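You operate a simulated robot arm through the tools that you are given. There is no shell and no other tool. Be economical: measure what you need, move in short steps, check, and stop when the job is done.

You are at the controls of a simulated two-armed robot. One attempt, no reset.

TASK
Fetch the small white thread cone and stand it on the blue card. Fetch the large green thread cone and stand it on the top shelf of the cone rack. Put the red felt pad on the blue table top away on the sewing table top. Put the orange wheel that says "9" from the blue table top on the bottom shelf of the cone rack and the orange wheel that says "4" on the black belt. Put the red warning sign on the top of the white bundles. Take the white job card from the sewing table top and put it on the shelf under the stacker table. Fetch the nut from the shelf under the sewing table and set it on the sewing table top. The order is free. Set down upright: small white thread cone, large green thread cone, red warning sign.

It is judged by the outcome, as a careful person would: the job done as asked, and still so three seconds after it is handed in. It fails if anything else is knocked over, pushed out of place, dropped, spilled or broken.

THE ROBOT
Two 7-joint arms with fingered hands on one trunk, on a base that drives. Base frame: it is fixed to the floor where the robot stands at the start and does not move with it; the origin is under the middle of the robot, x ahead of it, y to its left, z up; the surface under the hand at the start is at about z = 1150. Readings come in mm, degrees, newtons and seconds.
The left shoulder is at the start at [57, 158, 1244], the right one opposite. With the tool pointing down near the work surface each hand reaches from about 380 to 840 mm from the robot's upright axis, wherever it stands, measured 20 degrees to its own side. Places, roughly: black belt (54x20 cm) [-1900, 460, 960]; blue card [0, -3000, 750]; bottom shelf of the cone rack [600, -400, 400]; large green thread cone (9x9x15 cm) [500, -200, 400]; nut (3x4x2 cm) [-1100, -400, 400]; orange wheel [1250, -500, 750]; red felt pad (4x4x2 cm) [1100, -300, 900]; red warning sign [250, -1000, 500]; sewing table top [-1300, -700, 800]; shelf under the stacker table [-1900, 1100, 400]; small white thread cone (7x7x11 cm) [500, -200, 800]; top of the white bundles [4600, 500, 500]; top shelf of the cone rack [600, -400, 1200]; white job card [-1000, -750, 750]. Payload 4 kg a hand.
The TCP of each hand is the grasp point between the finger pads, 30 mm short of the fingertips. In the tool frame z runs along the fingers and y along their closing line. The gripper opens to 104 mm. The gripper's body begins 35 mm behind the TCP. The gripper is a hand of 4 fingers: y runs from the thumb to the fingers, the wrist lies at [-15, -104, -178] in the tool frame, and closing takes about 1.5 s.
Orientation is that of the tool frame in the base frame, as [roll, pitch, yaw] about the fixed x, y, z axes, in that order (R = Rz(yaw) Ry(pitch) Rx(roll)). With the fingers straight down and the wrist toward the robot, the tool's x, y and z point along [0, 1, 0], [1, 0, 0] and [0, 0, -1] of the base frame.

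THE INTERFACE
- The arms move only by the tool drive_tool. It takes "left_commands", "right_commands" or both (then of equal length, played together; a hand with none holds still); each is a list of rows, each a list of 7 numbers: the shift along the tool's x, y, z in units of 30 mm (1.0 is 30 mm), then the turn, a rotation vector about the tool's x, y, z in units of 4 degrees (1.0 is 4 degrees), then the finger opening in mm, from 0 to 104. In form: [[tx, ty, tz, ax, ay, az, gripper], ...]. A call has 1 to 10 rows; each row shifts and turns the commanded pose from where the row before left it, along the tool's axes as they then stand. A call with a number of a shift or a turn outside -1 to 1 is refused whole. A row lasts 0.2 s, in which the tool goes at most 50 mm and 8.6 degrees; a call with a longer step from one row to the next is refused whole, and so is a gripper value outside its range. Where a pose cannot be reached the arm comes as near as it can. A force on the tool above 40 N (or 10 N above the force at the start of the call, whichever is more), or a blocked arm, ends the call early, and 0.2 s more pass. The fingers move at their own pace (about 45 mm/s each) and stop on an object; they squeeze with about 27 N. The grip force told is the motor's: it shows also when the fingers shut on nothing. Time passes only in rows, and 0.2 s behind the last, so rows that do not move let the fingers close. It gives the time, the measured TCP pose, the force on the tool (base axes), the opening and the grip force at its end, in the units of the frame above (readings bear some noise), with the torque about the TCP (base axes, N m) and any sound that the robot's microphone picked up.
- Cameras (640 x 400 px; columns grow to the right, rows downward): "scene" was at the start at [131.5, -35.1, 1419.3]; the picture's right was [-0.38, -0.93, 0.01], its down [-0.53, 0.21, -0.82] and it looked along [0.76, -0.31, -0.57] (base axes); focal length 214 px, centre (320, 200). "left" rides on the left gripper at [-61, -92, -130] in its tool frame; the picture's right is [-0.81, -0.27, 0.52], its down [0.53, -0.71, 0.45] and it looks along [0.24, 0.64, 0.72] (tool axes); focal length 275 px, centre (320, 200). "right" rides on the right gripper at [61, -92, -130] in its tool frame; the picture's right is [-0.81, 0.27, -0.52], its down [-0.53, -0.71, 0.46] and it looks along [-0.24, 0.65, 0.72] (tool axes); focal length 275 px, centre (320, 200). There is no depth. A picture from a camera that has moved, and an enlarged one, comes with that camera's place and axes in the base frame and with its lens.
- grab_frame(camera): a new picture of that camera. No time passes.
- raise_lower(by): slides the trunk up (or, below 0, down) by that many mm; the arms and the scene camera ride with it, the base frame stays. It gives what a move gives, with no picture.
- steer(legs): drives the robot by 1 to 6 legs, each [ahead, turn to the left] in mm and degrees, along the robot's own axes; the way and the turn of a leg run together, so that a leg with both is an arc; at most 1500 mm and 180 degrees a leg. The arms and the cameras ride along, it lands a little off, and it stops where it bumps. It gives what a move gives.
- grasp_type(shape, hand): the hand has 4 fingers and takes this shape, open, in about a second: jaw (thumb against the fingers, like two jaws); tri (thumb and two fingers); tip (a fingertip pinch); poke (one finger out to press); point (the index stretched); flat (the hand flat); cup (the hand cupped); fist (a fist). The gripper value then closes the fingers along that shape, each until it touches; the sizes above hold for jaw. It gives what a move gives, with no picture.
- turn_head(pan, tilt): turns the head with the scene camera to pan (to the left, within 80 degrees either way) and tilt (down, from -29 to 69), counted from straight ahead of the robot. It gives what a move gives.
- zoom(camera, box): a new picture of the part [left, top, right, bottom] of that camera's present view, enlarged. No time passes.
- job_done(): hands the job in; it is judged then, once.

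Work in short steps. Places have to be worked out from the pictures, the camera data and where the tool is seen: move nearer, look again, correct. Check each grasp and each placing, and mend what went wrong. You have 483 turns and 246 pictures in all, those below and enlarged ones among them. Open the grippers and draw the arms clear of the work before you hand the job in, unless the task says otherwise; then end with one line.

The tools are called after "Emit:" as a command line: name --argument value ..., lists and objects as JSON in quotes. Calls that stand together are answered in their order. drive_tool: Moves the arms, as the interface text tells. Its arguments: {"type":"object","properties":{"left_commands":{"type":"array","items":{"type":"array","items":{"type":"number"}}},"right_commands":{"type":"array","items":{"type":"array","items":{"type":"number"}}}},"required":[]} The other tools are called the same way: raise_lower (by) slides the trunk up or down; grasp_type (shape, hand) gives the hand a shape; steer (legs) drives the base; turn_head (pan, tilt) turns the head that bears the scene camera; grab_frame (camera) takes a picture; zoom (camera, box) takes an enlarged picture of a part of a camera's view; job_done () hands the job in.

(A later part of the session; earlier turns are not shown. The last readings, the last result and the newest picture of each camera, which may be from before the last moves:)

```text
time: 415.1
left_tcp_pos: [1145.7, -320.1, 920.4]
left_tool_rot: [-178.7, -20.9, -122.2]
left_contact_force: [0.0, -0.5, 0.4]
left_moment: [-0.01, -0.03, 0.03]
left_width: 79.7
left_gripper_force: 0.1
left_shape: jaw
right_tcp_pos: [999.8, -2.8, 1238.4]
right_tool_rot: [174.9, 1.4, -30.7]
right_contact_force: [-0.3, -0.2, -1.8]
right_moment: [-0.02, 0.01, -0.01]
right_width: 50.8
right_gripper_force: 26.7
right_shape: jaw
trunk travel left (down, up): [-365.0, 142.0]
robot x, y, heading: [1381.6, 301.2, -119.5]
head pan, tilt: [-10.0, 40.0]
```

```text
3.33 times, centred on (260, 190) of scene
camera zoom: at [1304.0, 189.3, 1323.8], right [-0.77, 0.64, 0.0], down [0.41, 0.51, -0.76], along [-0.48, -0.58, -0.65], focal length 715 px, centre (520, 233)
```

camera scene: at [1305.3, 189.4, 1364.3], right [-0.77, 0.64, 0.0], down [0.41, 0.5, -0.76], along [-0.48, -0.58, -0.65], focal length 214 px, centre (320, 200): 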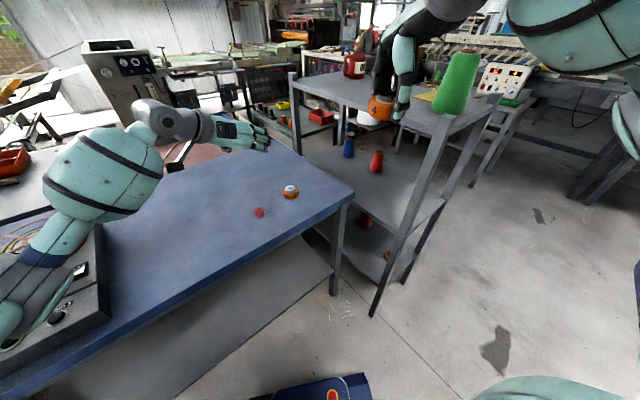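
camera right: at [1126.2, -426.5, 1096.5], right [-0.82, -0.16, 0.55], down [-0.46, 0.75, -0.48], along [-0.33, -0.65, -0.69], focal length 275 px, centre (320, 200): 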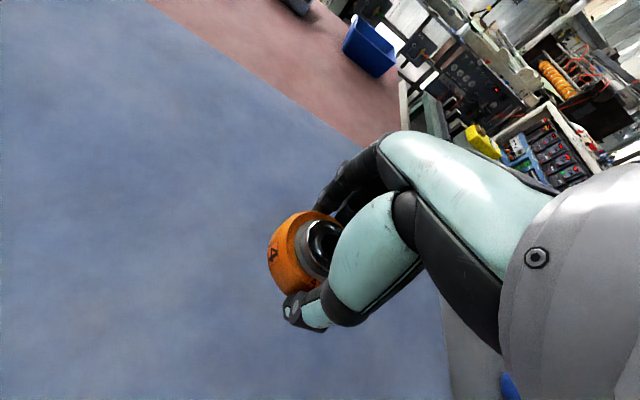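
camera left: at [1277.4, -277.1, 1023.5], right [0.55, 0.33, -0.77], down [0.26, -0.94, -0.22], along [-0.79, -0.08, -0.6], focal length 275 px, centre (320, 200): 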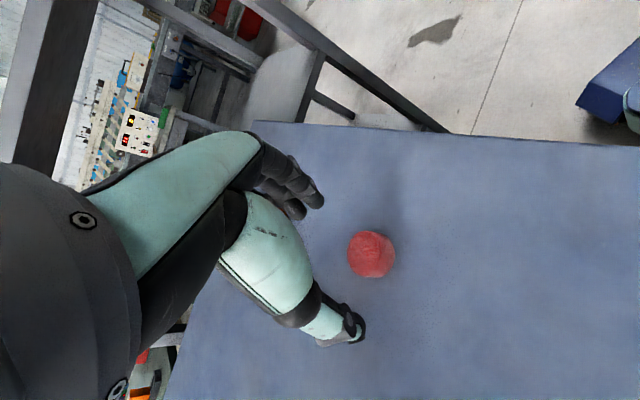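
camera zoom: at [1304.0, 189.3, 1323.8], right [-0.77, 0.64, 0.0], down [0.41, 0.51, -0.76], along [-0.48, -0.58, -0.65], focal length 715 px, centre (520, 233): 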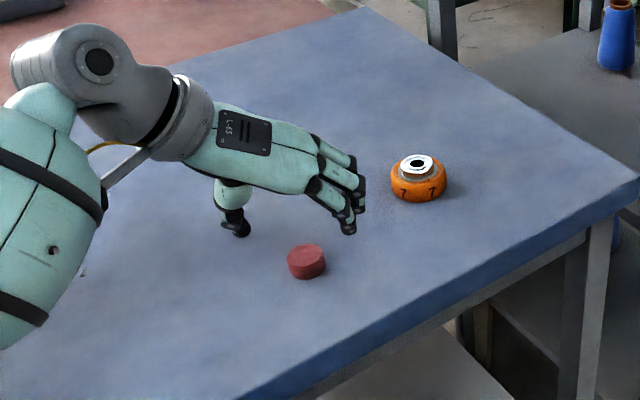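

Emit:
drive_tool --left_commands '[[-0.3, 0, 0.69, 0, 0, 0, 80], [-0.28, 0, 0.6, 0, 0, 0, 80], [0, 0, 0, 0, 0, 0, 80]]'

Emit:
grab_frame --camera "left"

```text
time: 415.9
left_tcp_pos: [1147.6, -316.0, 881.5]
left_tool_rot: [-178.7, -21.2, -122.3]
left_contact_force: [3.8, 0.5, 15.0]
left_moment: [0.39, 0.62, -0.13]
left_width: 79.4
left_gripper_force: 0.1
left_shape: jaw
right_tcp_pos: [1000.8, -1.3, 1238.1]
right_tool_rot: [174.8, 1.3, -30.7]
right_contact_force: [0.0, 0.0, -2.7]
right_moment: [0.03, -0.02, -0.02]
right_width: 50.8
right_gripper_force: 27.1
right_shape: jaw
trunk travel left (down, up): [-365.0, 142.0]
robot x, y, heading: [1381.8, 297.6, -119.2]
head pan, tilt: [-10.0, 40.0]
```

```text
97 pictures are left
camera left: at [1279.6, -274.7, 982.9], right [0.55, 0.33, -0.77], down [0.26, -0.94, -0.22], along [-0.8, -0.08, -0.6], focal length 275 px, centre (320, 200)
```

left: 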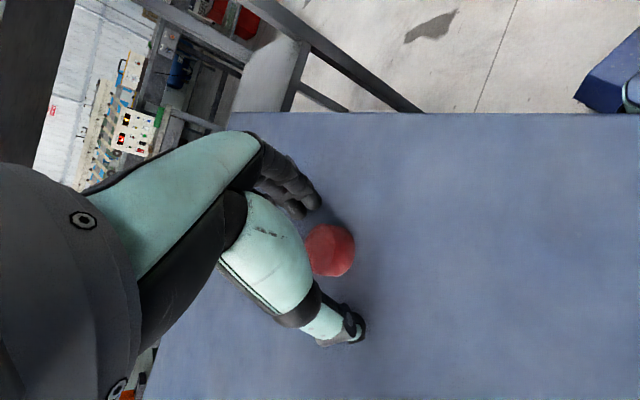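

Fingers touch the table. I lift 3 mm and close slowly.

Emit:
drive_tool --left_commands '[[0.05, 0, -0.1, 0, 0, 0, 65], [0, 0, 0, 0, 0, 0, 55], [0, 0, 0, 0, 0, 0, 45], [0, 0, 0, 0, 0, 0, 30], [0, 0, 0, 0, 0, 0, 20], [0, 0, 0, 0, 0, 0, 20], [0, 0, 0, 0, 0, 0, 20]]'

Emit:
grab_frame --camera "left"

```text
time: 417.5
left_tcp_pos: [1149.1, -317.1, 883.0]
left_tool_rot: [-178.7, -20.9, -122.2]
left_contact_force: [-2.3, -1.0, 7.4]
left_moment: [0.13, 0.23, 0.03]
left_width: 26.9
left_gripper_force: 26.9
left_shape: jaw
right_tcp_pos: [998.9, -1.9, 1237.5]
right_tool_rot: [174.9, 1.3, -30.7]
right_contact_force: [0.3, -0.5, -2.3]
right_moment: [-0.04, -0.01, 0.03]
right_width: 50.7
right_gripper_force: 28.0
right_shape: jaw
trunk travel left (down, up): [-365.0, 142.0]
robot x, y, heading: [1380.6, 297.9, -119.7]
head pan, tilt: [-10.0, 40.0]
```

```text
96 pictures are left
camera left: at [1278.8, -275.6, 985.2], right [0.55, 0.33, -0.77], down [0.26, -0.94, -0.22], along [-0.79, -0.08, -0.6], focal length 275 px, centre (320, 200)
```

left: 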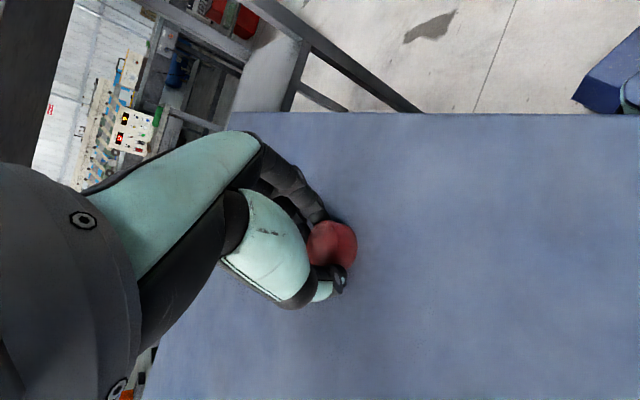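

Gripping. Lift and check.

Emit:
raise_lower --by 130

Emit:
grab_frame --camera "left"

```text
time: 419.1
left_tcp_pos: [1147.9, -317.7, 1013.5]
left_tool_rot: [-178.7, -20.9, -122.2]
left_contact_force: [-1.4, -0.4, 0.3]
left_moment: [0.0, 0.01, -0.01]
left_width: 25.6
left_gripper_force: 27.0
left_shape: jaw
right_tcp_pos: [998.8, -2.4, 1368.4]
right_tool_rot: [174.9, 1.3, -30.7]
right_contact_force: [0.0, -0.2, -1.2]
right_moment: [0.02, 0.01, 0.02]
right_width: 50.5
right_gripper_force: 27.0
right_shape: jaw
trunk travel left (down, up): [-495.0, 12.0]
robot x, y, heading: [1380.4, 295.7, -119.5]
head pan, tilt: [-10.0, 40.0]
```

```text
95 pictures are left
camera left: at [1278.6, -276.4, 1115.1], right [0.55, 0.33, -0.77], down [0.26, -0.94, -0.22], along [-0.79, -0.08, -0.6], focal length 275 px, centre (320, 200)
```

left: 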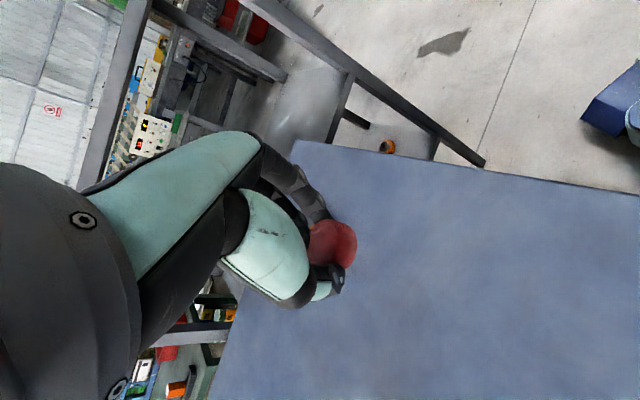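

Pad held. I raise the left hand, back away, and head west along the open floor.

Emit:
drive_tool --left_commands '[[0.36, 0, -0.93, 0, 0, 0, 15], [0.36, 0, -0.93, 0, 0, 0, 15], [0.36, 0, -0.93, 0, 0, 0, 15], [0.36, 0, -0.93, 0, 0, 0, 15], [0.36, 0, -0.93, 0, 0, 0, 15], [0.36, 0, -0.93, 0, 0, 0, 15]]'

Emit:
steer --legs '[[-450, 0], [0, -62], [900, 0]]'

Emit:
turn_head --pan 0 --tilt 25

Emit:
grab_frame --camera "scene"

```text
time: 420.5
left_tcp_pos: [1145.0, -317.0, 1194.0]
left_tool_rot: [-178.6, -20.9, -122.3]
left_contact_force: [0.2, 0.5, -0.2]
left_moment: [-0.03, 0.03, -0.02]
left_width: 25.6
left_gripper_force: 27.0
left_shape: jaw
right_tcp_pos: [997.9, -2.6, 1368.4]
right_tool_rot: [174.9, 1.2, -30.8]
right_contact_force: [-0.1, 1.0, -2.1]
right_moment: [-0.01, -0.01, -0.03]
right_width: 50.7
right_gripper_force: 26.8
right_shape: jaw
trunk travel left (down, up): [-495.0, 12.0]
robot x, y, heading: [1378.5, 300.6, -119.6]
head pan, tilt: [-10.0, 40.0]
```

```text
time: 427.6
left_tcp_pos: [907.1, 604.9, 1213.2]
left_tool_rot: [-178.5, -22.7, 176.7]
left_contact_force: [0.4, -0.6, -0.3]
left_moment: [-0.04, 0.01, 0.01]
left_width: 25.6
left_gripper_force: 26.8
left_shape: jaw
right_tcp_pos: [1115.7, 884.8, 1379.1]
right_tool_rot: [173.1, 1.6, -91.6]
right_contact_force: [0.1, -0.7, -1.7]
right_moment: [0.0, 0.0, 0.02]
right_width: 50.4
right_gripper_force: 26.9
right_shape: jaw
trunk travel left (down, up): [-495.0, 12.0]
robot x, y, heading: [1527.8, 687.9, 177.1]
head pan, tilt: [-10.0, 40.0]
stopped in leg 3: the robot was blocked; the commanded pose is now the measured one
```

```text
time: 428.3
left_tcp_pos: [901.2, 603.4, 1208.6]
left_tool_rot: [-178.6, -22.2, 176.9]
left_contact_force: [-0.2, 0.3, -0.5]
left_moment: [-0.04, 0.0, 0.0]
left_width: 25.5
left_gripper_force: 27.2
left_shape: jaw
right_tcp_pos: [1108.8, 884.2, 1377.3]
right_tool_rot: [173.4, 1.6, -91.6]
right_contact_force: [-0.8, 0.1, -2.8]
right_moment: [-0.03, -0.03, 0.01]
right_width: 50.7
right_gripper_force: 27.3
right_shape: jaw
trunk travel left (down, up): [-495.0, 12.0]
robot x, y, heading: [1531.0, 691.9, 177.0]
head pan, tilt: [0.0, 25.0]
```

```text
94 pictures are left
camera scene: at [1382.2, 693.8, 1477.3], right [0.05, 1.0, 0.0], down [0.44, -0.02, -0.9], along [-0.9, 0.04, -0.44], focal length 214 px, centre (320, 200)
```

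scene: 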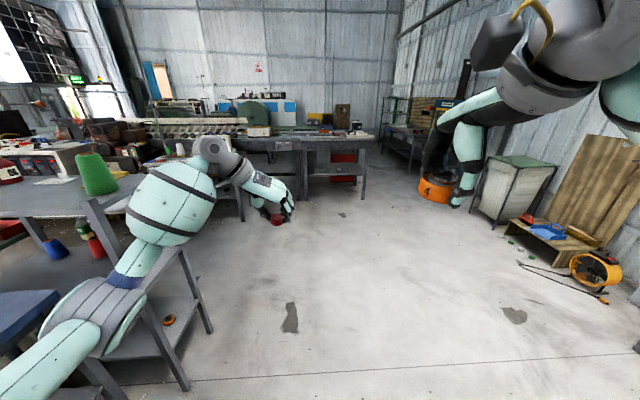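

Spurious stop again; the way ahead is clear. Drive on.

Emit:
steer --legs '[[0, -2], [1500, 0]]'

Emit:
steer --legs '[[700, 0]]'

Emit:
grab_frame --camera "scene"

```text
time: 436.6
left_tcp_pos: [-590.4, 721.2, 1210.8]
left_tool_rot: [-178.7, -22.5, 176.0]
left_contact_force: [-1.0, -0.1, 0.0]
left_moment: [-0.02, 0.0, 0.01]
left_width: 25.7
left_gripper_force: 26.7
left_shape: jaw
right_tcp_pos: [-378.6, 999.7, 1379.4]
right_tool_rot: [173.2, 1.5, -92.5]
right_contact_force: [0.3, 0.1, -1.6]
right_moment: [-0.03, 0.0, 0.0]
right_width: 50.5
right_gripper_force: 27.6
right_shape: jaw
trunk travel left (down, up): [-495.0, 12.0]
robot x, y, heading: [33.4, 798.2, 176.3]
head pan, tilt: [0.0, 25.0]
```

```text
time: 440.6
left_tcp_pos: [-1270.8, 763.3, 1217.7]
left_tool_rot: [-178.5, -23.2, 176.2]
left_contact_force: [0.1, 0.5, -0.3]
left_moment: [0.02, 0.01, 0.02]
left_width: 25.6
left_gripper_force: 26.8
left_shape: jaw
right_tcp_pos: [-1056.3, 1042.1, 1384.6]
right_tool_rot: [172.4, 1.6, -92.2]
right_contact_force: [0.4, -0.4, -1.9]
right_moment: [0.02, 0.0, -0.02]
right_width: 50.5
right_gripper_force: 27.2
right_shape: jaw
trunk travel left (down, up): [-495.0, 12.0]
robot x, y, heading: [-660.1, 836.7, 176.4]
head pan, tilt: [0.0, 25.0]
```

```text
93 pictures are left
camera scene: at [-802.3, 849.7, 1477.8], right [0.06, 1.0, 0.0], down [0.43, -0.03, -0.9], along [-0.9, 0.06, -0.43], focal length 214 px, centre (320, 200)
```

scene: 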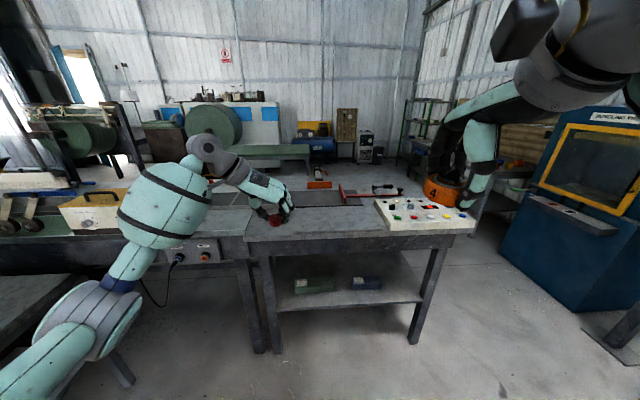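

Emit:
zoom --camera "scene" --box '[180, 160, 440, 320]'

```text
2.46 times, centred on (310, 240) of scene
camera zoom: at [-802.3, 849.7, 1477.8], right [0.06, 1.0, 0.0], down [0.43, -0.03, -0.9], along [-0.9, 0.06, -0.43], focal length 528 px, centre (345, 102)
```

zoom: 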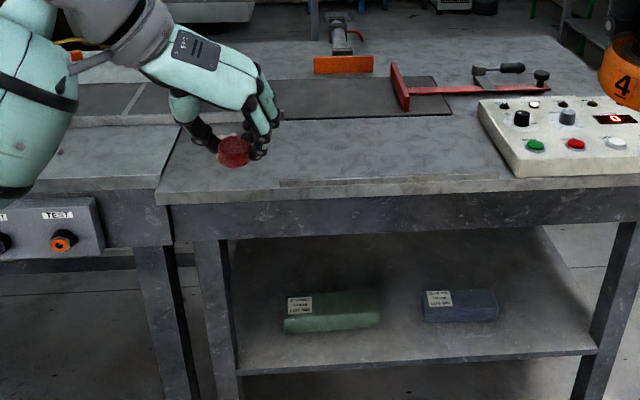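

The belt seems to be the dark strip left of the stacker table, hidden behind my hand. I reposition to face it (robot ≈(-1150,310)).

Emit:
steer --legs '[[0, 92], [500, 0], [0, -90]]'

Emit:
grab_frame --camera "scene"

```text
time: 452.8
left_tcp_pos: [-1247.6, 234.4, 1224.6]
left_tool_rot: [-178.5, -23.9, 179.6]
left_contact_force: [0.2, -0.3, -1.0]
left_moment: [0.01, -0.05, -0.01]
left_width: 25.5
left_gripper_force: 27.2
left_shape: jaw
right_tcp_pos: [-1048.5, 525.2, 1388.4]
right_tool_rot: [171.8, 1.7, -89.0]
right_contact_force: [0.0, -0.3, -2.0]
right_moment: [-0.03, -0.01, -0.01]
right_width: 50.0
right_gripper_force: 26.7
right_shape: jaw
trunk travel left (down, up): [-495.0, 12.0]
robot x, y, heading: [-658.2, 336.3, 180.0]
head pan, tilt: [0.0, 25.0]
```

```text
91 pictures are left
camera scene: at [-800.1, 332.4, 1477.6], right [0.0, 1.0, 0.0], down [0.44, 0.0, -0.9], along [-0.9, 0.0, -0.44], focal length 214 px, centre (320, 200)
```

scene: 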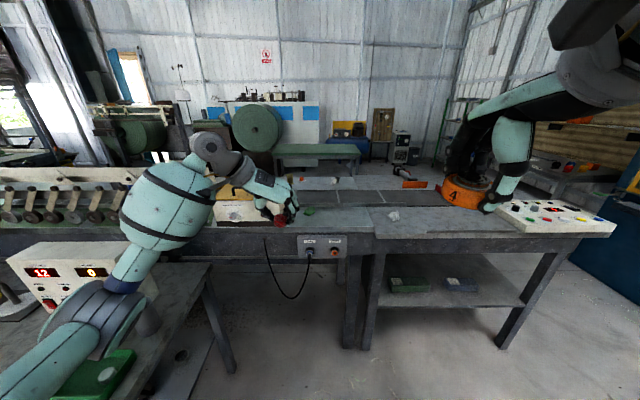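

Emit:
zoom --camera "scene" --box '[250, 160, 450, 260]'

```text
3.20 times, centred on (350, 210) of scene
camera zoom: at [-800.1, 332.4, 1477.6], right [0.0, 1.0, 0.0], down [0.44, 0.0, -0.9], along [-0.9, 0.0, -0.44], focal length 686 px, centre (224, 168)
```

zoom: 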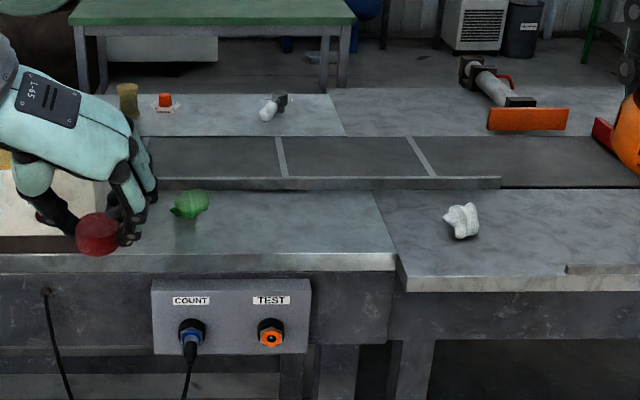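

The belt runs along x≈-1990…-1822 here. I drive forward 500 mm; the left elbow path is clear at z>1115.

Emit:
steer --legs '[[480, 0]]'

Emit:
turn_head --pan -10 --tilt 35

Emit:
grab_frame --camera "scene"

Emit:
grab_frame --camera "right"

```text
time: 455.8
left_tcp_pos: [-1709.1, 226.5, 1232.8]
left_tool_rot: [-178.5, -24.7, -179.7]
left_contact_force: [0.0, -0.7, 0.1]
left_moment: [-0.02, 0.06, 0.01]
left_width: 25.5
left_gripper_force: 27.2
left_shape: jaw
right_tcp_pos: [-1511.6, 520.5, 1393.0]
right_tool_rot: [170.8, 1.7, -88.3]
right_contact_force: [0.5, 0.6, -1.7]
right_moment: [0.01, -0.01, 0.01]
right_width: 49.9
right_gripper_force: 27.1
right_shape: jaw
trunk travel left (down, up): [-495.0, 12.0]
robot x, y, heading: [-1135.7, 333.5, -179.5]
head pan, tilt: [0.0, 25.0]
```

```text
time: 456.5
left_tcp_pos: [-1697.4, 226.4, 1238.9]
left_tool_rot: [-178.4, -25.3, -179.9]
left_contact_force: [-0.1, 0.6, -0.1]
left_moment: [-0.01, 0.03, 0.01]
left_width: 25.5
left_gripper_force: 26.8
left_shape: jaw
right_tcp_pos: [-1498.0, 524.7, 1397.6]
right_tool_rot: [170.3, 1.8, -88.4]
right_contact_force: [-0.2, 0.4, -1.0]
right_moment: [0.0, -0.05, 0.0]
right_width: 50.0
right_gripper_force: 26.7
right_shape: jaw
trunk travel left (down, up): [-495.0, 12.0]
robot x, y, heading: [-1134.4, 330.8, -179.5]
head pan, tilt: [-10.0, 35.0]
```

```text
89 pictures are left
camera scene: at [-1274.6, 345.5, 1461.9], right [0.16, 0.99, 0.0], down [0.58, -0.09, -0.81], along [-0.8, 0.14, -0.59], focal length 214 px, centre (320, 200)
```

scene: 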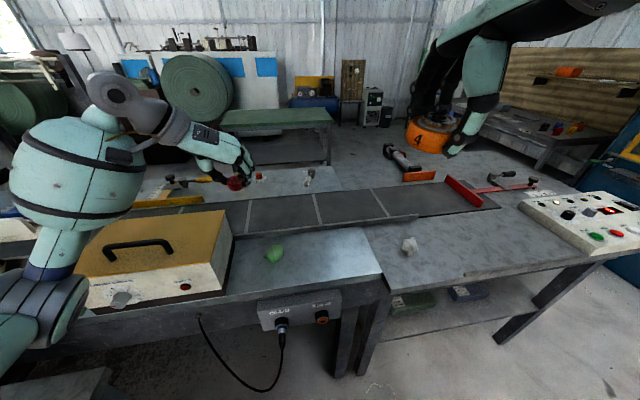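

```text
88 pictures are left
camera right: at [-1384.9, 460.6, 1507.8], right [-0.21, 0.79, 0.58], down [0.61, 0.57, -0.55], along [-0.76, 0.24, -0.6], focal length 275 px, centre (320, 200)
```

right: 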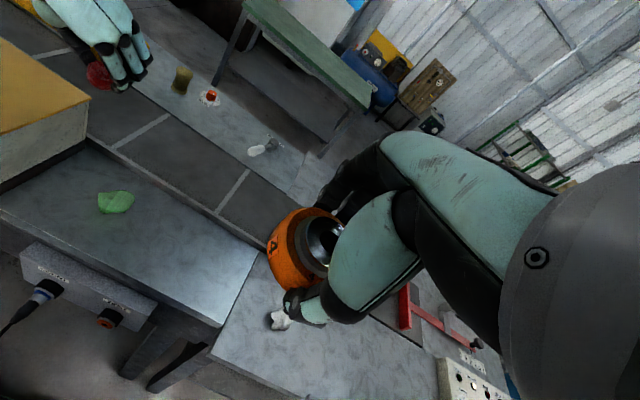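

Triangulated: belt z≈975, x -1990…-1795; I aim for (-1892,535). Extend the right arm forward, restoring its tilt.

Emit:
drive_tool --right_commands '[[0, 1, 0.4, 0.2, 0, 0, 30], [0, 1, 0.4, 0.2, 0, 0, 30], [0, 1, 0.4, 0.2, 0, 0, 30], [0, 1, 0.4, 0.2, 0, 0, 30], [0, 1, 0.4, 0.2, 0, 0, 30], [0, 1, 0.4, 0.2, 0, 0, 30], [0, 1, 0.4, 0.2, 0, 0, 30], [0, 1, 0.4, 0.2, 0, 0, 30], [0, 1, 0.4, 0.1, 0, 0, 30], [0, 1, 0.4, 0, 0, 0, 30]]'

Emit:
steer --legs '[[60, 0]]'

Emit:
grab_frame --camera "right"

Emit:
grab_frame --camera "scene"

```text
time: 458.7
left_tcp_pos: [-1696.0, 225.6, 1238.2]
left_tool_rot: [-178.3, -25.4, -179.7]
left_contact_force: [-0.1, 0.7, 0.2]
left_moment: [0.0, -0.01, 0.02]
left_width: 25.5
left_gripper_force: 26.3
left_shape: jaw
right_tcp_pos: [-1809.7, 514.9, 1310.9]
right_tool_rot: [177.0, 1.8, -88.5]
right_contact_force: [-1.0, 0.2, -1.9]
right_moment: [0.02, -0.05, -0.06]
right_width: 50.1
right_gripper_force: 26.8
right_shape: jaw
trunk travel left (down, up): [-495.0, 12.0]
robot x, y, heading: [-1139.5, 334.3, -179.4]
head pan, tilt: [-10.0, 35.0]
```

```text
time: 459.7
left_tcp_pos: [-1745.2, 226.2, 1243.7]
left_tool_rot: [-178.4, -25.9, -179.7]
left_contact_force: [0.1, 0.8, -0.3]
left_moment: [-0.02, 0.0, 0.0]
left_width: 25.3
left_gripper_force: 26.5
left_shape: jaw
right_tcp_pos: [-1856.3, 515.4, 1316.9]
right_tool_rot: [176.6, 1.8, -88.3]
right_contact_force: [0.5, 0.0, -1.7]
right_moment: [0.02, 0.02, -0.01]
right_width: 49.7
right_gripper_force: 27.0
right_shape: jaw
trunk travel left (down, up): [-495.0, 12.0]
robot x, y, heading: [-1196.4, 332.4, -179.4]
head pan, tilt: [-10.0, 35.0]
```

```text
87 pictures are left
camera right: at [-1756.9, 452.9, 1440.1], right [-0.27, 0.79, 0.56], down [0.67, 0.57, -0.48], along [-0.69, 0.25, -0.68], focal length 275 px, centre (320, 200)
```

right: 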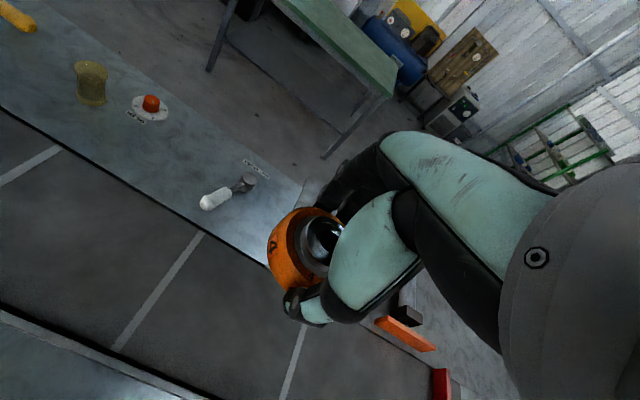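

```text
86 pictures are left
camera scene: at [-1318.1, 345.1, 1463.4], right [0.17, 0.99, 0.0], down [0.57, -0.09, -0.82], along [-0.81, 0.14, -0.58], focal length 214 px, centre (320, 200)
```

scene: 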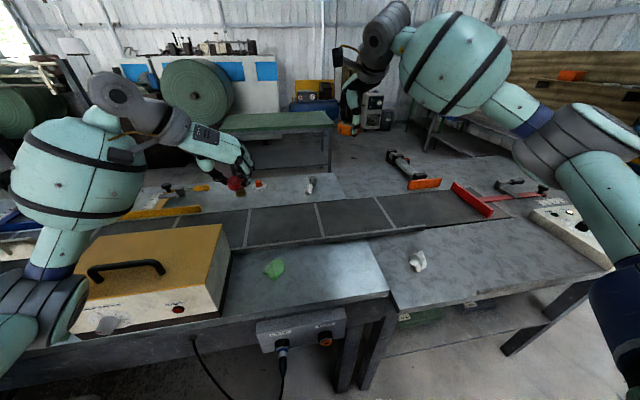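

Belt x -1999…-1800; wheel will go between the two seam lines at about (-1895,515). Move forward 40 and lower.

Emit:
drive_tool --right_commands '[[0, 0.7, 1, 0, 0, 0, 30], [0, 0.6, 1, 0, 0, 0, 30], [0, 0, 1, 0, 0, 0, 30], [0, 0, 1, 0, 0, 0, 30], [0, 0, 1, 0, 0, 0, 30], [0, 0, 1, 0, 0, 0, 30], [0, 0, 1, 0, 0, 0, 30], [0, 0, 1, 0, 0, 0, 30], [0, 0, 0, 0, 0, 0, 30]]'

Emit:
grab_frame --camera "right"

```text
time: 461.7
left_tcp_pos: [-1741.5, 225.5, 1244.4]
left_tool_rot: [-178.4, -26.0, -179.8]
left_contact_force: [0.3, -0.1, 1.1]
left_moment: [0.0, -0.01, -0.04]
left_width: 25.8
left_gripper_force: 27.4
left_shape: jaw
right_tcp_pos: [-1909.4, 519.0, 1081.7]
right_tool_rot: [176.4, 1.8, -88.5]
right_contact_force: [1.0, 0.0, -1.6]
right_moment: [-0.02, -0.02, -0.01]
right_width: 49.6
right_gripper_force: 27.1
right_shape: jaw
trunk travel left (down, up): [-495.0, 12.0]
robot x, y, heading: [-1194.2, 332.6, -179.5]
head pan, tilt: [-10.0, 35.0]
```

```text
85 pictures are left
camera right: at [-1809.4, 457.1, 1204.2], right [-0.26, 0.79, 0.56], down [0.67, 0.57, -0.48], along [-0.7, 0.25, -0.67], focal length 275 px, centre (320, 200)
```

right: 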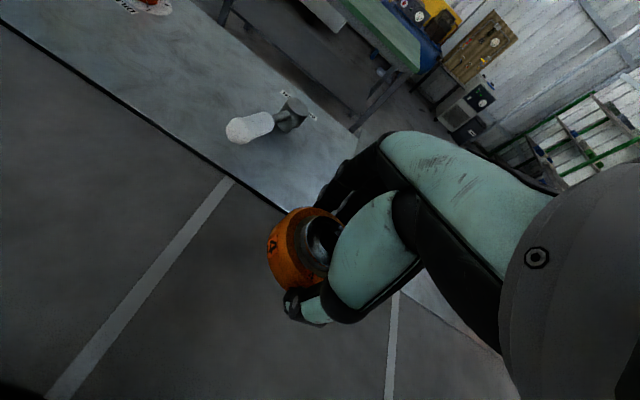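

Emit:
drive_tool --right_commands '[[0, -0.35, 0.8, 0.1, 0, 0, 30], [0, 0, 0.9, 0, 0, 0, 30], [0, 0, 0, 0, 0, 0, 30]]'

Emit:
drive_tool --right_commands '[[0, 0, 0.25, 0, 0, 0, 30], [0, 0, 0, 0, 0, 0, 30]]'

Emit:
drive_tool --right_commands '[[0, 0, 0.2, 0, 0, 0, 30], [0, 0, 0, 0, 0, 0, 30]]'

Emit:
grab_frame --camera "right"

```text
time: 462.5
left_tcp_pos: [-1743.4, 225.5, 1244.3]
left_tool_rot: [-178.3, -26.0, -179.8]
left_contact_force: [0.6, 0.7, 0.2]
left_moment: [-0.01, -0.01, 0.01]
left_width: 25.5
left_gripper_force: 26.9
left_shape: jaw
right_tcp_pos: [-1900.9, 522.1, 1030.5]
right_tool_rot: [176.8, 1.8, -88.4]
right_contact_force: [0.7, 0.0, -1.4]
right_moment: [-0.02, -0.05, 0.02]
right_width: 49.8
right_gripper_force: 26.9
right_shape: jaw
trunk travel left (down, up): [-495.0, 12.0]
robot x, y, heading: [-1193.3, 331.2, -179.5]
head pan, tilt: [-10.0, 35.0]
```

```text
time: 463.1
left_tcp_pos: [-1743.0, 225.5, 1244.9]
left_tool_rot: [-178.4, -26.0, -179.9]
left_contact_force: [-0.1, 0.2, -1.2]
left_moment: [-0.01, 0.01, -0.01]
left_width: 25.6
left_gripper_force: 27.4
left_shape: jaw
right_tcp_pos: [-1902.3, 523.3, 1024.0]
right_tool_rot: [176.9, 1.9, -88.4]
right_contact_force: [-0.6, 0.3, -2.2]
right_moment: [0.0, -0.02, 0.02]
right_width: 50.2
right_gripper_force: 27.5
right_shape: jaw
trunk travel left (down, up): [-495.0, 12.0]
robot x, y, heading: [-1199.8, 328.9, -179.4]
head pan, tilt: [-10.0, 35.0]
```

```text
time: 463.7
left_tcp_pos: [-1740.5, 226.6, 1245.1]
left_tool_rot: [-178.3, -26.0, -179.9]
left_contact_force: [-0.3, 0.1, 0.1]
left_moment: [-0.03, 0.01, -0.02]
left_width: 25.5
left_gripper_force: 27.2
left_shape: jaw
right_tcp_pos: [-1902.7, 521.4, 1017.6]
right_tool_rot: [176.8, 1.8, -88.4]
right_contact_force: [0.1, 0.3, -2.8]
right_moment: [0.04, -0.01, 0.0]
right_width: 49.8
right_gripper_force: 27.8
right_shape: jaw
trunk travel left (down, up): [-495.0, 12.0]
robot x, y, heading: [-1193.7, 334.8, -179.4]
head pan, tilt: [-10.0, 35.0]
```

```text
84 pictures are left
camera right: at [-1802.4, 460.3, 1140.1], right [-0.27, 0.79, 0.56], down [0.67, 0.57, -0.48], along [-0.69, 0.25, -0.68], focal length 275 px, centre (320, 200)
```

right: 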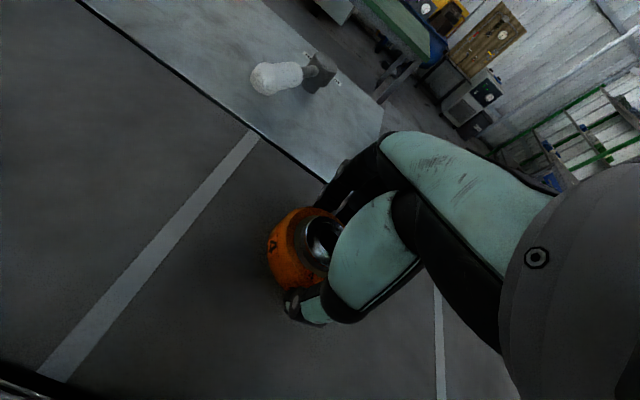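

Continue lowering in 6 mm steps.

Emit:
drive_tool --right_commands '[[0, 0, 0.2, 0, 0, 0, 30], [0, 0, 0, 0, 0, 0, 30]]'

Emit:
drive_tool --right_commands '[[0, 0, 0.2, 0, 0, 0, 30], [0, 0, 0, 0, 0, 0, 30]]'

Emit:
drive_tool --right_commands '[[0, 0, 0.18, 0, 0, 0, 30], [0, 0, 0, 0, 0, 0, 30]]'

```text
time: 464.3
left_tcp_pos: [-1742.4, 225.9, 1244.0]
left_tool_rot: [-178.3, -25.9, -179.8]
left_contact_force: [0.1, 0.5, -0.4]
left_moment: [-0.02, -0.04, -0.01]
left_width: 25.3
left_gripper_force: 27.5
left_shape: jaw
right_tcp_pos: [-1902.6, 523.4, 1012.4]
right_tool_rot: [176.8, 1.8, -88.4]
right_contact_force: [-0.7, 1.0, -2.8]
right_moment: [-0.01, -0.02, -0.01]
right_width: 50.0
right_gripper_force: 27.4
right_shape: jaw
trunk travel left (down, up): [-495.0, 12.0]
robot x, y, heading: [-1194.2, 330.5, -179.8]
head pan, tilt: [-10.0, 35.0]
```

```text
time: 464.9
left_tcp_pos: [-1741.9, 226.6, 1243.4]
left_tool_rot: [-178.4, -26.0, -179.8]
left_contact_force: [-0.5, 0.2, -0.6]
left_moment: [0.03, -0.02, 0.04]
left_width: 25.1
left_gripper_force: 26.5
left_shape: jaw
right_tcp_pos: [-1903.9, 523.9, 1006.0]
right_tool_rot: [176.8, 1.9, -88.4]
right_contact_force: [-0.8, 0.1, -2.3]
right_moment: [0.02, 0.01, 0.02]
right_width: 49.9
right_gripper_force: 26.2
right_shape: jaw
trunk travel left (down, up): [-495.0, 12.0]
robot x, y, heading: [-1198.5, 333.9, -179.6]
head pan, tilt: [-10.0, 35.0]
```

```text
time: 465.5
left_tcp_pos: [-1742.8, 225.6, 1245.6]
left_tool_rot: [-178.4, -26.0, -179.7]
left_contact_force: [-0.1, 0.5, -0.3]
left_moment: [0.02, -0.01, 0.04]
left_width: 25.4
left_gripper_force: 27.0
left_shape: jaw
right_tcp_pos: [-1904.9, 525.4, 1000.0]
right_tool_rot: [176.8, 1.7, -88.3]
right_contact_force: [0.0, -0.9, -1.3]
right_moment: [0.0, 0.01, 0.02]
right_width: 50.0
right_gripper_force: 27.1
right_shape: jaw
trunk travel left (down, up): [-495.0, 12.0]
robot x, y, heading: [-1197.9, 331.1, -179.4]
head pan, tilt: [-10.0, 35.0]
```

Emit:
drive_tool --right_commands '[[0, 0, 0.2, 0, 0, 0, 30], [0, 0, 0, 0, 0, 0, 30]]'

Emit:
drive_tool --right_commands '[[0, 0, 0.2, 0, 0, 0, 30], [0, 0, 0, 0, 0, 0, 30]]'

Emit:
drive_tool --right_commands '[[0, 0, 0.15, 0, 0, 0, 30], [0, 0, 0, 0, 0, 0, 30]]'

Emit:
grab_frame --camera "right"

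```text
time: 466.1
left_tcp_pos: [-1741.8, 225.8, 1243.9]
left_tool_rot: [-178.3, -25.9, -179.8]
left_contact_force: [0.0, -0.2, -0.1]
left_moment: [-0.01, -0.02, 0.02]
left_width: 25.5
left_gripper_force: 27.2
left_shape: jaw
right_tcp_pos: [-1902.8, 524.2, 993.6]
right_tool_rot: [176.9, 1.9, -88.5]
right_contact_force: [0.8, -0.3, -1.0]
right_moment: [-0.02, -0.01, 0.01]
right_width: 49.6
right_gripper_force: 26.8
right_shape: jaw
trunk travel left (down, up): [-495.0, 12.0]
robot x, y, heading: [-1198.1, 333.1, -179.7]
head pan, tilt: [-10.0, 35.0]
```

```text
time: 466.7
left_tcp_pos: [-1740.1, 225.2, 1245.6]
left_tool_rot: [-178.4, -26.1, -179.7]
left_contact_force: [0.3, -0.6, -0.5]
left_moment: [0.0, -0.04, 0.03]
left_width: 25.6
left_gripper_force: 26.7
left_shape: jaw
right_tcp_pos: [-1904.1, 523.6, 992.7]
right_tool_rot: [176.4, 1.7, -88.4]
right_contact_force: [0.8, 0.8, 18.9]
right_moment: [0.0, -0.74, 0.0]
right_width: 50.1
right_gripper_force: 27.2
right_shape: jaw
trunk travel left (down, up): [-495.0, 12.0]
robot x, y, heading: [-1195.8, 332.3, -179.6]
head pan, tilt: [-10.0, 35.0]
```

```text
time: 467.4
left_tcp_pos: [-1728.1, 227.6, 1250.1]
left_tool_rot: [-178.3, -26.7, -179.9]
left_contact_force: [0.0, 0.3, -0.8]
left_moment: [0.01, 0.03, 0.02]
left_width: 25.5
left_gripper_force: 26.7
left_shape: jaw
right_tcp_pos: [-1896.5, 525.8, 995.7]
right_tool_rot: [175.6, 1.4, -88.5]
right_contact_force: [-0.4, 0.3, -2.1]
right_moment: [-0.01, -0.01, -0.01]
right_width: 49.3
right_gripper_force: 27.1
right_shape: jaw
trunk travel left (down, up): [-495.0, 12.0]
robot x, y, heading: [-1194.0, 333.8, -179.6]
head pan, tilt: [-10.0, 35.0]
stopped in row 2 (right hand): the force on the tool passed its limit at 40 N (the readings are from after the stop); the commanded pose is now the measured one
```

```text
83 pictures are left
camera right: at [-1794.0, 462.7, 1117.5], right [-0.26, 0.79, 0.56], down [0.66, 0.56, -0.5], along [-0.71, 0.24, -0.67], focal length 275 px, centre (320, 200)
```

right: 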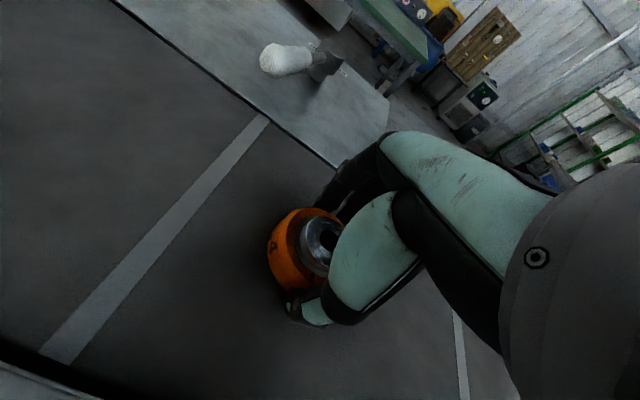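

Contact was at 993; now 2–3 mm above. Lower 2 mm and release.

Emit:
drive_tool --right_commands '[[0, 0, 0.09, 0.2, 0, 0, 30], [0, 0, 0, 0, 0, 0, 30], [0, 0, 0, 0, 0, 0, 56], [0, 0, 0, 0, 0, 0, 66], [0, 0, 0, 0, 0, 0, 86], [0, 0, 0, 0, 0, 0, 100], [0, 0, 0, 0, 0, 0, 104], [0, 0, 0, 0, 0, 0, 104]]'

Emit:
drive_tool --right_commands '[[0, 0, -1, 0, 0, 0, 104], [0, 0, -1, 0, 0, 0, 104], [0, 0, -1, 0, 0, 0, 104], [0, 0, -1, 0, 0, 0, 104], [0, 0, -1, 0, 0, 0, 104], [0, 0, -1, 0, 0, 0, 104]]'

Emit:
grab_frame --camera "right"

```text
time: 469.2
left_tcp_pos: [-1726.8, 225.8, 1250.2]
left_tool_rot: [-178.3, -26.6, -179.7]
left_contact_force: [-1.0, 0.7, 0.4]
left_moment: [0.0, 0.0, -0.02]
left_width: 25.5
left_gripper_force: 27.2
left_shape: jaw
right_tcp_pos: [-1897.3, 523.6, 994.5]
right_tool_rot: [176.3, 1.5, -88.4]
right_contact_force: [-0.1, 0.3, 0.1]
right_moment: [0.04, -0.01, -0.03]
right_width: 103.8
right_gripper_force: 0.0
right_shape: jaw
trunk travel left (down, up): [-495.0, 12.0]
robot x, y, heading: [-1196.0, 332.9, -179.3]
head pan, tilt: [-10.0, 35.0]
```

```text
time: 470.6
left_tcp_pos: [-1727.8, 226.3, 1251.6]
left_tool_rot: [-178.3, -26.7, -179.8]
left_contact_force: [0.2, 0.8, -0.4]
left_moment: [0.05, 0.0, -0.03]
left_width: 25.4
left_gripper_force: 27.2
left_shape: jaw
right_tcp_pos: [-1885.8, 517.9, 1176.2]
right_tool_rot: [176.3, 1.6, -88.4]
right_contact_force: [-0.4, 0.4, -0.3]
right_moment: [0.02, -0.02, 0.05]
right_width: 103.8
right_gripper_force: 0.0
right_shape: jaw
trunk travel left (down, up): [-495.0, 12.0]
robot x, y, heading: [-1195.9, 333.9, -179.3]
head pan, tilt: [-10.0, 35.0]
```

```text
82 pictures are left
camera right: at [-1783.4, 456.1, 1297.9], right [-0.26, 0.79, 0.56], down [0.67, 0.56, -0.49], along [-0.7, 0.24, -0.67], focal length 275 px, centre (320, 200)
```

right: 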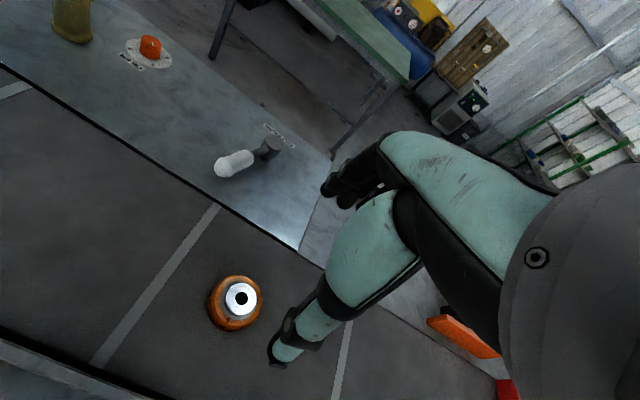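

Wheel 4 rests on the belt. I raise the right hand, back out to x≈-400, and go to the sewing table.

Emit:
drive_tool --right_commands '[[0, -0.7, -1, 0, 0, 0, 104], [0, -0.7, -1, 0, 0, 0, 104], [0, -0.7, -1, 0, 0, 0, 104], [0, -0.7, -1, 0, 0, 0, 104], [0, -0.7, -1, 0, 0, 0, 104], [0, -0.7, -1, 0, 0, 0, 104]]'

Emit:
steer --legs '[[-800, 0]]'

Emit:
steer --legs '[[0, 89], [950, 0]]'

Emit:
turn_head --pan -70 --tilt 35

Emit:
grab_frame --camera "scene"

```text
time: 472.0
left_tcp_pos: [-1726.7, 225.6, 1251.0]
left_tool_rot: [-178.3, -26.7, -179.8]
left_contact_force: [0.3, -0.3, 0.9]
left_moment: [-0.01, 0.0, -0.01]
left_width: 25.5
left_gripper_force: 27.1
left_shape: jaw
right_tcp_pos: [-1746.8, 516.0, 1346.7]
right_tool_rot: [176.2, 1.5, -88.5]
right_contact_force: [-0.5, 0.4, -0.4]
right_moment: [-0.04, 0.0, 0.04]
right_width: 103.7
right_gripper_force: 0.1
right_shape: jaw
trunk travel left (down, up): [-495.0, 12.0]
robot x, y, heading: [-1194.6, 329.3, -179.3]
head pan, tilt: [-10.0, 35.0]
```

```text
time: 476.5
left_tcp_pos: [-930.7, 231.4, 1250.3]
left_tool_rot: [-178.4, -26.6, -179.2]
left_contact_force: [0.1, 0.0, 1.1]
left_moment: [0.03, 0.03, 0.01]
left_width: 25.7
left_gripper_force: 27.2
left_shape: jaw
right_tcp_pos: [-953.2, 521.4, 1345.3]
right_tool_rot: [176.3, 1.6, -87.8]
right_contact_force: [-0.4, 0.2, -0.6]
right_moment: [0.03, 0.0, -0.01]
right_width: 103.4
right_gripper_force: 0.0
right_shape: jaw
trunk travel left (down, up): [-495.0, 12.0]
robot x, y, heading: [-397.1, 344.6, -179.1]
head pan, tilt: [-10.0, 35.0]
```

```text
time: 486.1
left_tcp_pos: [-344.0, -1126.0, 1257.3]
left_tool_rot: [-178.3, -27.4, -92.3]
left_contact_force: [-0.3, -0.3, -0.6]
left_moment: [0.04, 0.02, -0.01]
left_width: 25.3
left_gripper_force: 27.7
left_shape: jaw
right_tcp_pos: [-636.0, -1132.4, 1351.5]
right_tool_rot: [175.6, 1.5, -1.1]
right_contact_force: [-0.4, -0.7, -0.1]
right_moment: [0.03, -0.02, -0.03]
right_width: 103.7
right_gripper_force: 0.1
right_shape: jaw
trunk travel left (down, up): [-495.0, 12.0]
robot x, y, heading: [-423.9, -605.5, -92.0]
head pan, tilt: [-10.0, 35.0]
```

```text
time: 487.4
left_tcp_pos: [-342.4, -1112.7, 1262.6]
left_tool_rot: [-178.2, -28.0, -92.3]
left_contact_force: [1.0, -1.2, -0.3]
left_moment: [0.05, -0.03, -0.01]
left_width: 25.5
left_gripper_force: 27.0
left_shape: jaw
right_tcp_pos: [-635.1, -1116.0, 1358.3]
right_tool_rot: [174.9, 1.7, -1.1]
right_contact_force: [0.0, -0.5, -0.1]
right_moment: [0.01, 0.01, 0.04]
right_width: 103.9
right_gripper_force: 0.0
right_shape: jaw
trunk travel left (down, up): [-495.0, 12.0]
robot x, y, heading: [-425.4, -608.4, -92.1]
head pan, tilt: [-70.0, 35.0]
```

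```text
81 pictures are left
camera scene: at [-511.9, -685.2, 1462.7], right [-0.31, 0.95, 0.01], down [0.55, 0.19, -0.82], along [-0.78, -0.25, -0.58], focal length 214 px, centre (320, 200)
```

scene: 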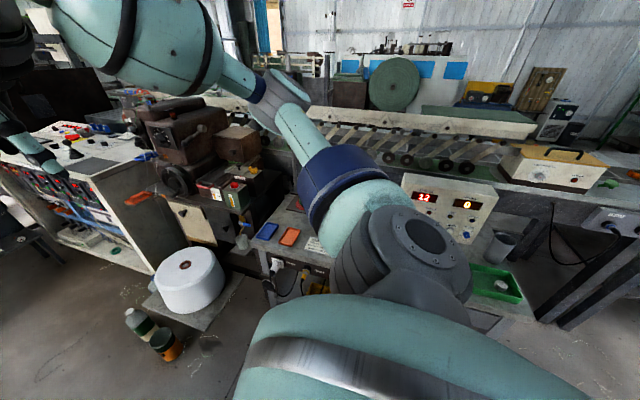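

I turn to face the sewing table.

Emit:
steer --legs '[[0, -88]]'

Emit:
turn_head --pan 0 --tilt 45

Emit:
grab_frame --camera "scene"

```text
time: 492.2
left_tcp_pos: [-927.3, -718.0, 1263.4]
left_tool_rot: [-178.3, -28.2, -179.0]
left_contact_force: [-0.9, -0.6, 0.7]
left_moment: [0.0, -0.02, 0.01]
left_width: 25.4
left_gripper_force: 27.1
left_shape: jaw
right_tcp_pos: [-949.4, -426.5, 1359.4]
right_tool_rot: [174.9, 1.7, -87.7]
right_contact_force: [-1.0, -0.3, 0.0]
right_moment: [0.01, -0.02, -0.01]
right_width: 103.8
right_gripper_force: 0.1
right_shape: jaw
trunk travel left (down, up): [-495.0, 12.0]
robot x, y, heading: [-425.5, -621.6, -178.7]
head pan, tilt: [-70.0, 35.0]
```

```text
time: 493.6
left_tcp_pos: [-911.3, -717.4, 1268.7]
left_tool_rot: [-178.2, -28.9, -179.0]
left_contact_force: [0.8, 0.4, -0.1]
left_moment: [-0.02, 0.01, -0.04]
left_width: 25.6
left_gripper_force: 26.9
left_shape: jaw
right_tcp_pos: [-932.2, -425.1, 1365.5]
right_tool_rot: [174.2, 1.7, -87.7]
right_contact_force: [0.0, -0.5, 0.2]
right_moment: [-0.02, 0.01, 0.0]
right_width: 104.0
right_gripper_force: 0.0
right_shape: jaw
trunk travel left (down, up): [-495.0, 12.0]
robot x, y, heading: [-428.3, -617.6, -178.4]
head pan, tilt: [0.0, 45.0]
```

```text
80 pictures are left
camera scene: at [-557.5, -623.5, 1447.3], right [-0.02, 1.0, 0.0], down [0.72, 0.02, -0.7], along [-0.7, -0.02, -0.72], focal length 214 px, centre (320, 200)
```

scene: 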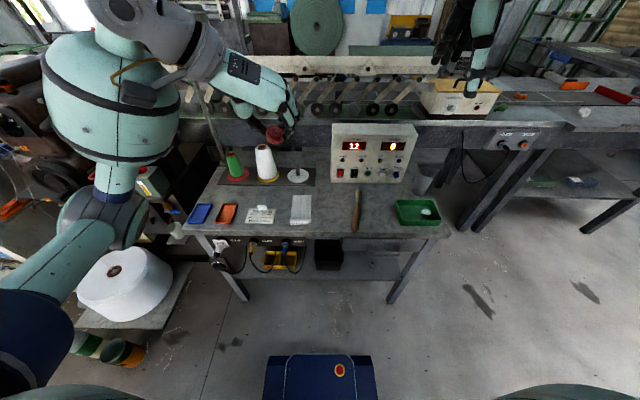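

Emit:
zoom --camera "scene" --box '[170, 140, 460, 300]'

```text
2.21 times, centred on (315, 220) of scene
camera zoom: at [-557.5, -623.5, 1447.3], right [-0.02, 1.0, 0.0], down [0.72, 0.02, -0.7], along [-0.7, -0.02, -0.72], focal length 473 px, centre (331, 156)
```

zoom: 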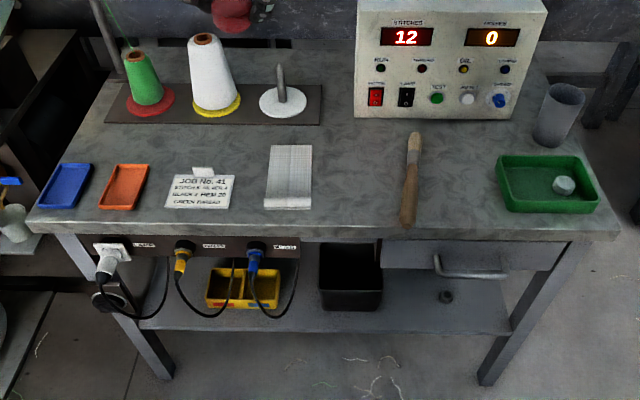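

Job card 41 (with clip) lies at zoom (202,190), the nut on the lower shelf at about (-1131,-358). For the pad I choose the free area near (-1120,-597). I turn right 15° and extend the left hand.

Emit:
steer --legs '[[0, -15]]'

Emit:
drive_tool --left_commands '[[0.8, -0.25, 0.42, 0, -0.25, 0, 15], [0.8, -0.25, 0.42, 0, -0.25, 0, 15], [0.8, -0.25, 0.42, 0, -0.25, 0, 15], [0.8, -0.25, 0.42, 0, -0.25, 0, 15], [0.8, -0.25, 0.42, 0, -0.25, 0, 15], [0.8, -0.25, 0.42, 0, -0.25, 0, 15], [0.8, -0.25, 0.42, 0, -0.25, 0, 15], [0, 0, 0, 0, 0, 0, 15]]'

Emit:
raise_lower --by -300

Emit:
grab_frame --camera "left"

Emit:
grab_frame --camera "scene"

```text
time: 495.0
left_tcp_pos: [-922.1, -591.8, 1267.9]
left_tool_rot: [-178.3, -28.9, 166.1]
left_contact_force: [-0.2, 0.7, 0.4]
left_moment: [0.01, 0.0, 0.01]
left_width: 25.5
left_gripper_force: 27.1
left_shape: jaw
right_tcp_pos: [-867.6, -303.5, 1363.5]
right_tool_rot: [174.2, 1.8, -102.8]
right_contact_force: [0.2, -0.3, -0.2]
right_moment: [0.01, 0.0, 0.0]
right_width: 104.2
right_gripper_force: 0.0
right_shape: jaw
trunk travel left (down, up): [-495.0, 12.0]
robot x, y, heading: [-422.3, -620.0, 166.4]
head pan, tilt: [0.0, 45.0]
```

```text
time: 496.8
left_tcp_pos: [-1101.6, -604.4, 1270.7]
left_tool_rot: [-178.3, -22.6, 166.4]
left_contact_force: [0.8, 0.2, -0.7]
left_moment: [0.01, 0.0, -0.01]
left_width: 25.4
left_gripper_force: 27.3
left_shape: jaw
right_tcp_pos: [-850.1, -306.5, 1370.9]
right_tool_rot: [173.4, 1.7, -102.7]
right_contact_force: [0.2, -0.4, 0.2]
right_moment: [0.0, 0.0, -0.01]
right_width: 104.0
right_gripper_force: 0.0
right_shape: jaw
trunk travel left (down, up): [-495.0, 12.0]
robot x, y, heading: [-431.3, -622.6, 166.7]
head pan, tilt: [0.0, 45.0]
```

```text
time: 499.8
left_tcp_pos: [-1101.4, -603.0, 971.2]
left_tool_rot: [-178.2, -22.7, 166.4]
left_contact_force: [-0.3, 0.1, 0.0]
left_moment: [0.01, 0.03, -0.05]
left_width: 25.6
left_gripper_force: 27.3
left_shape: jaw
right_tcp_pos: [-848.8, -305.7, 1072.1]
right_tool_rot: [173.3, 1.9, -102.8]
right_contact_force: [-0.5, 0.1, 0.2]
right_moment: [0.0, -0.03, 0.03]
right_width: 104.0
right_gripper_force: 0.1
right_shape: jaw
trunk travel left (down, up): [-195.0, 312.0]
robot x, y, heading: [-428.4, -620.3, 166.5]
head pan, tilt: [0.0, 45.0]
```

```text
78 pictures are left
camera left: at [-1016.8, -713.4, 1071.7], right [0.47, -0.41, -0.78], down [-0.81, -0.55, -0.2], along [-0.35, 0.73, -0.59], focal length 275 px, centre (320, 200)
```

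left: 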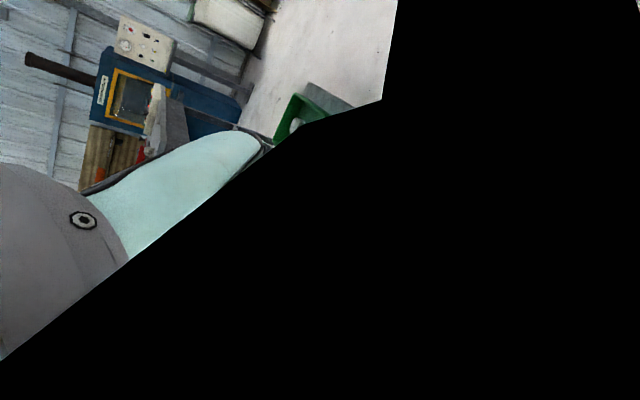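

```text
77 pictures are left
camera scene: at [-550.5, -593.3, 1147.9], right [0.23, 0.97, 0.0], down [0.7, -0.17, -0.7], along [-0.68, 0.16, -0.72], focal length 214 px, centre (320, 200)
```

scene: 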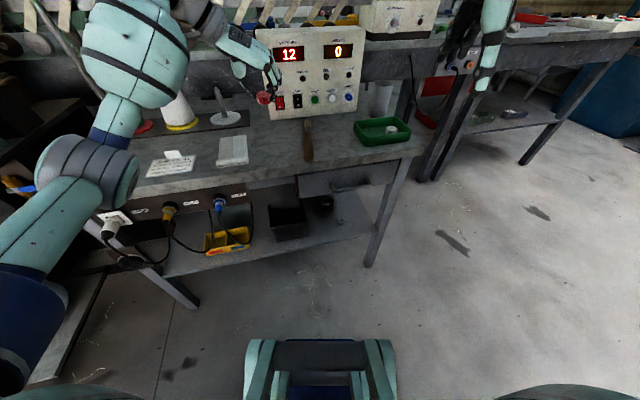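

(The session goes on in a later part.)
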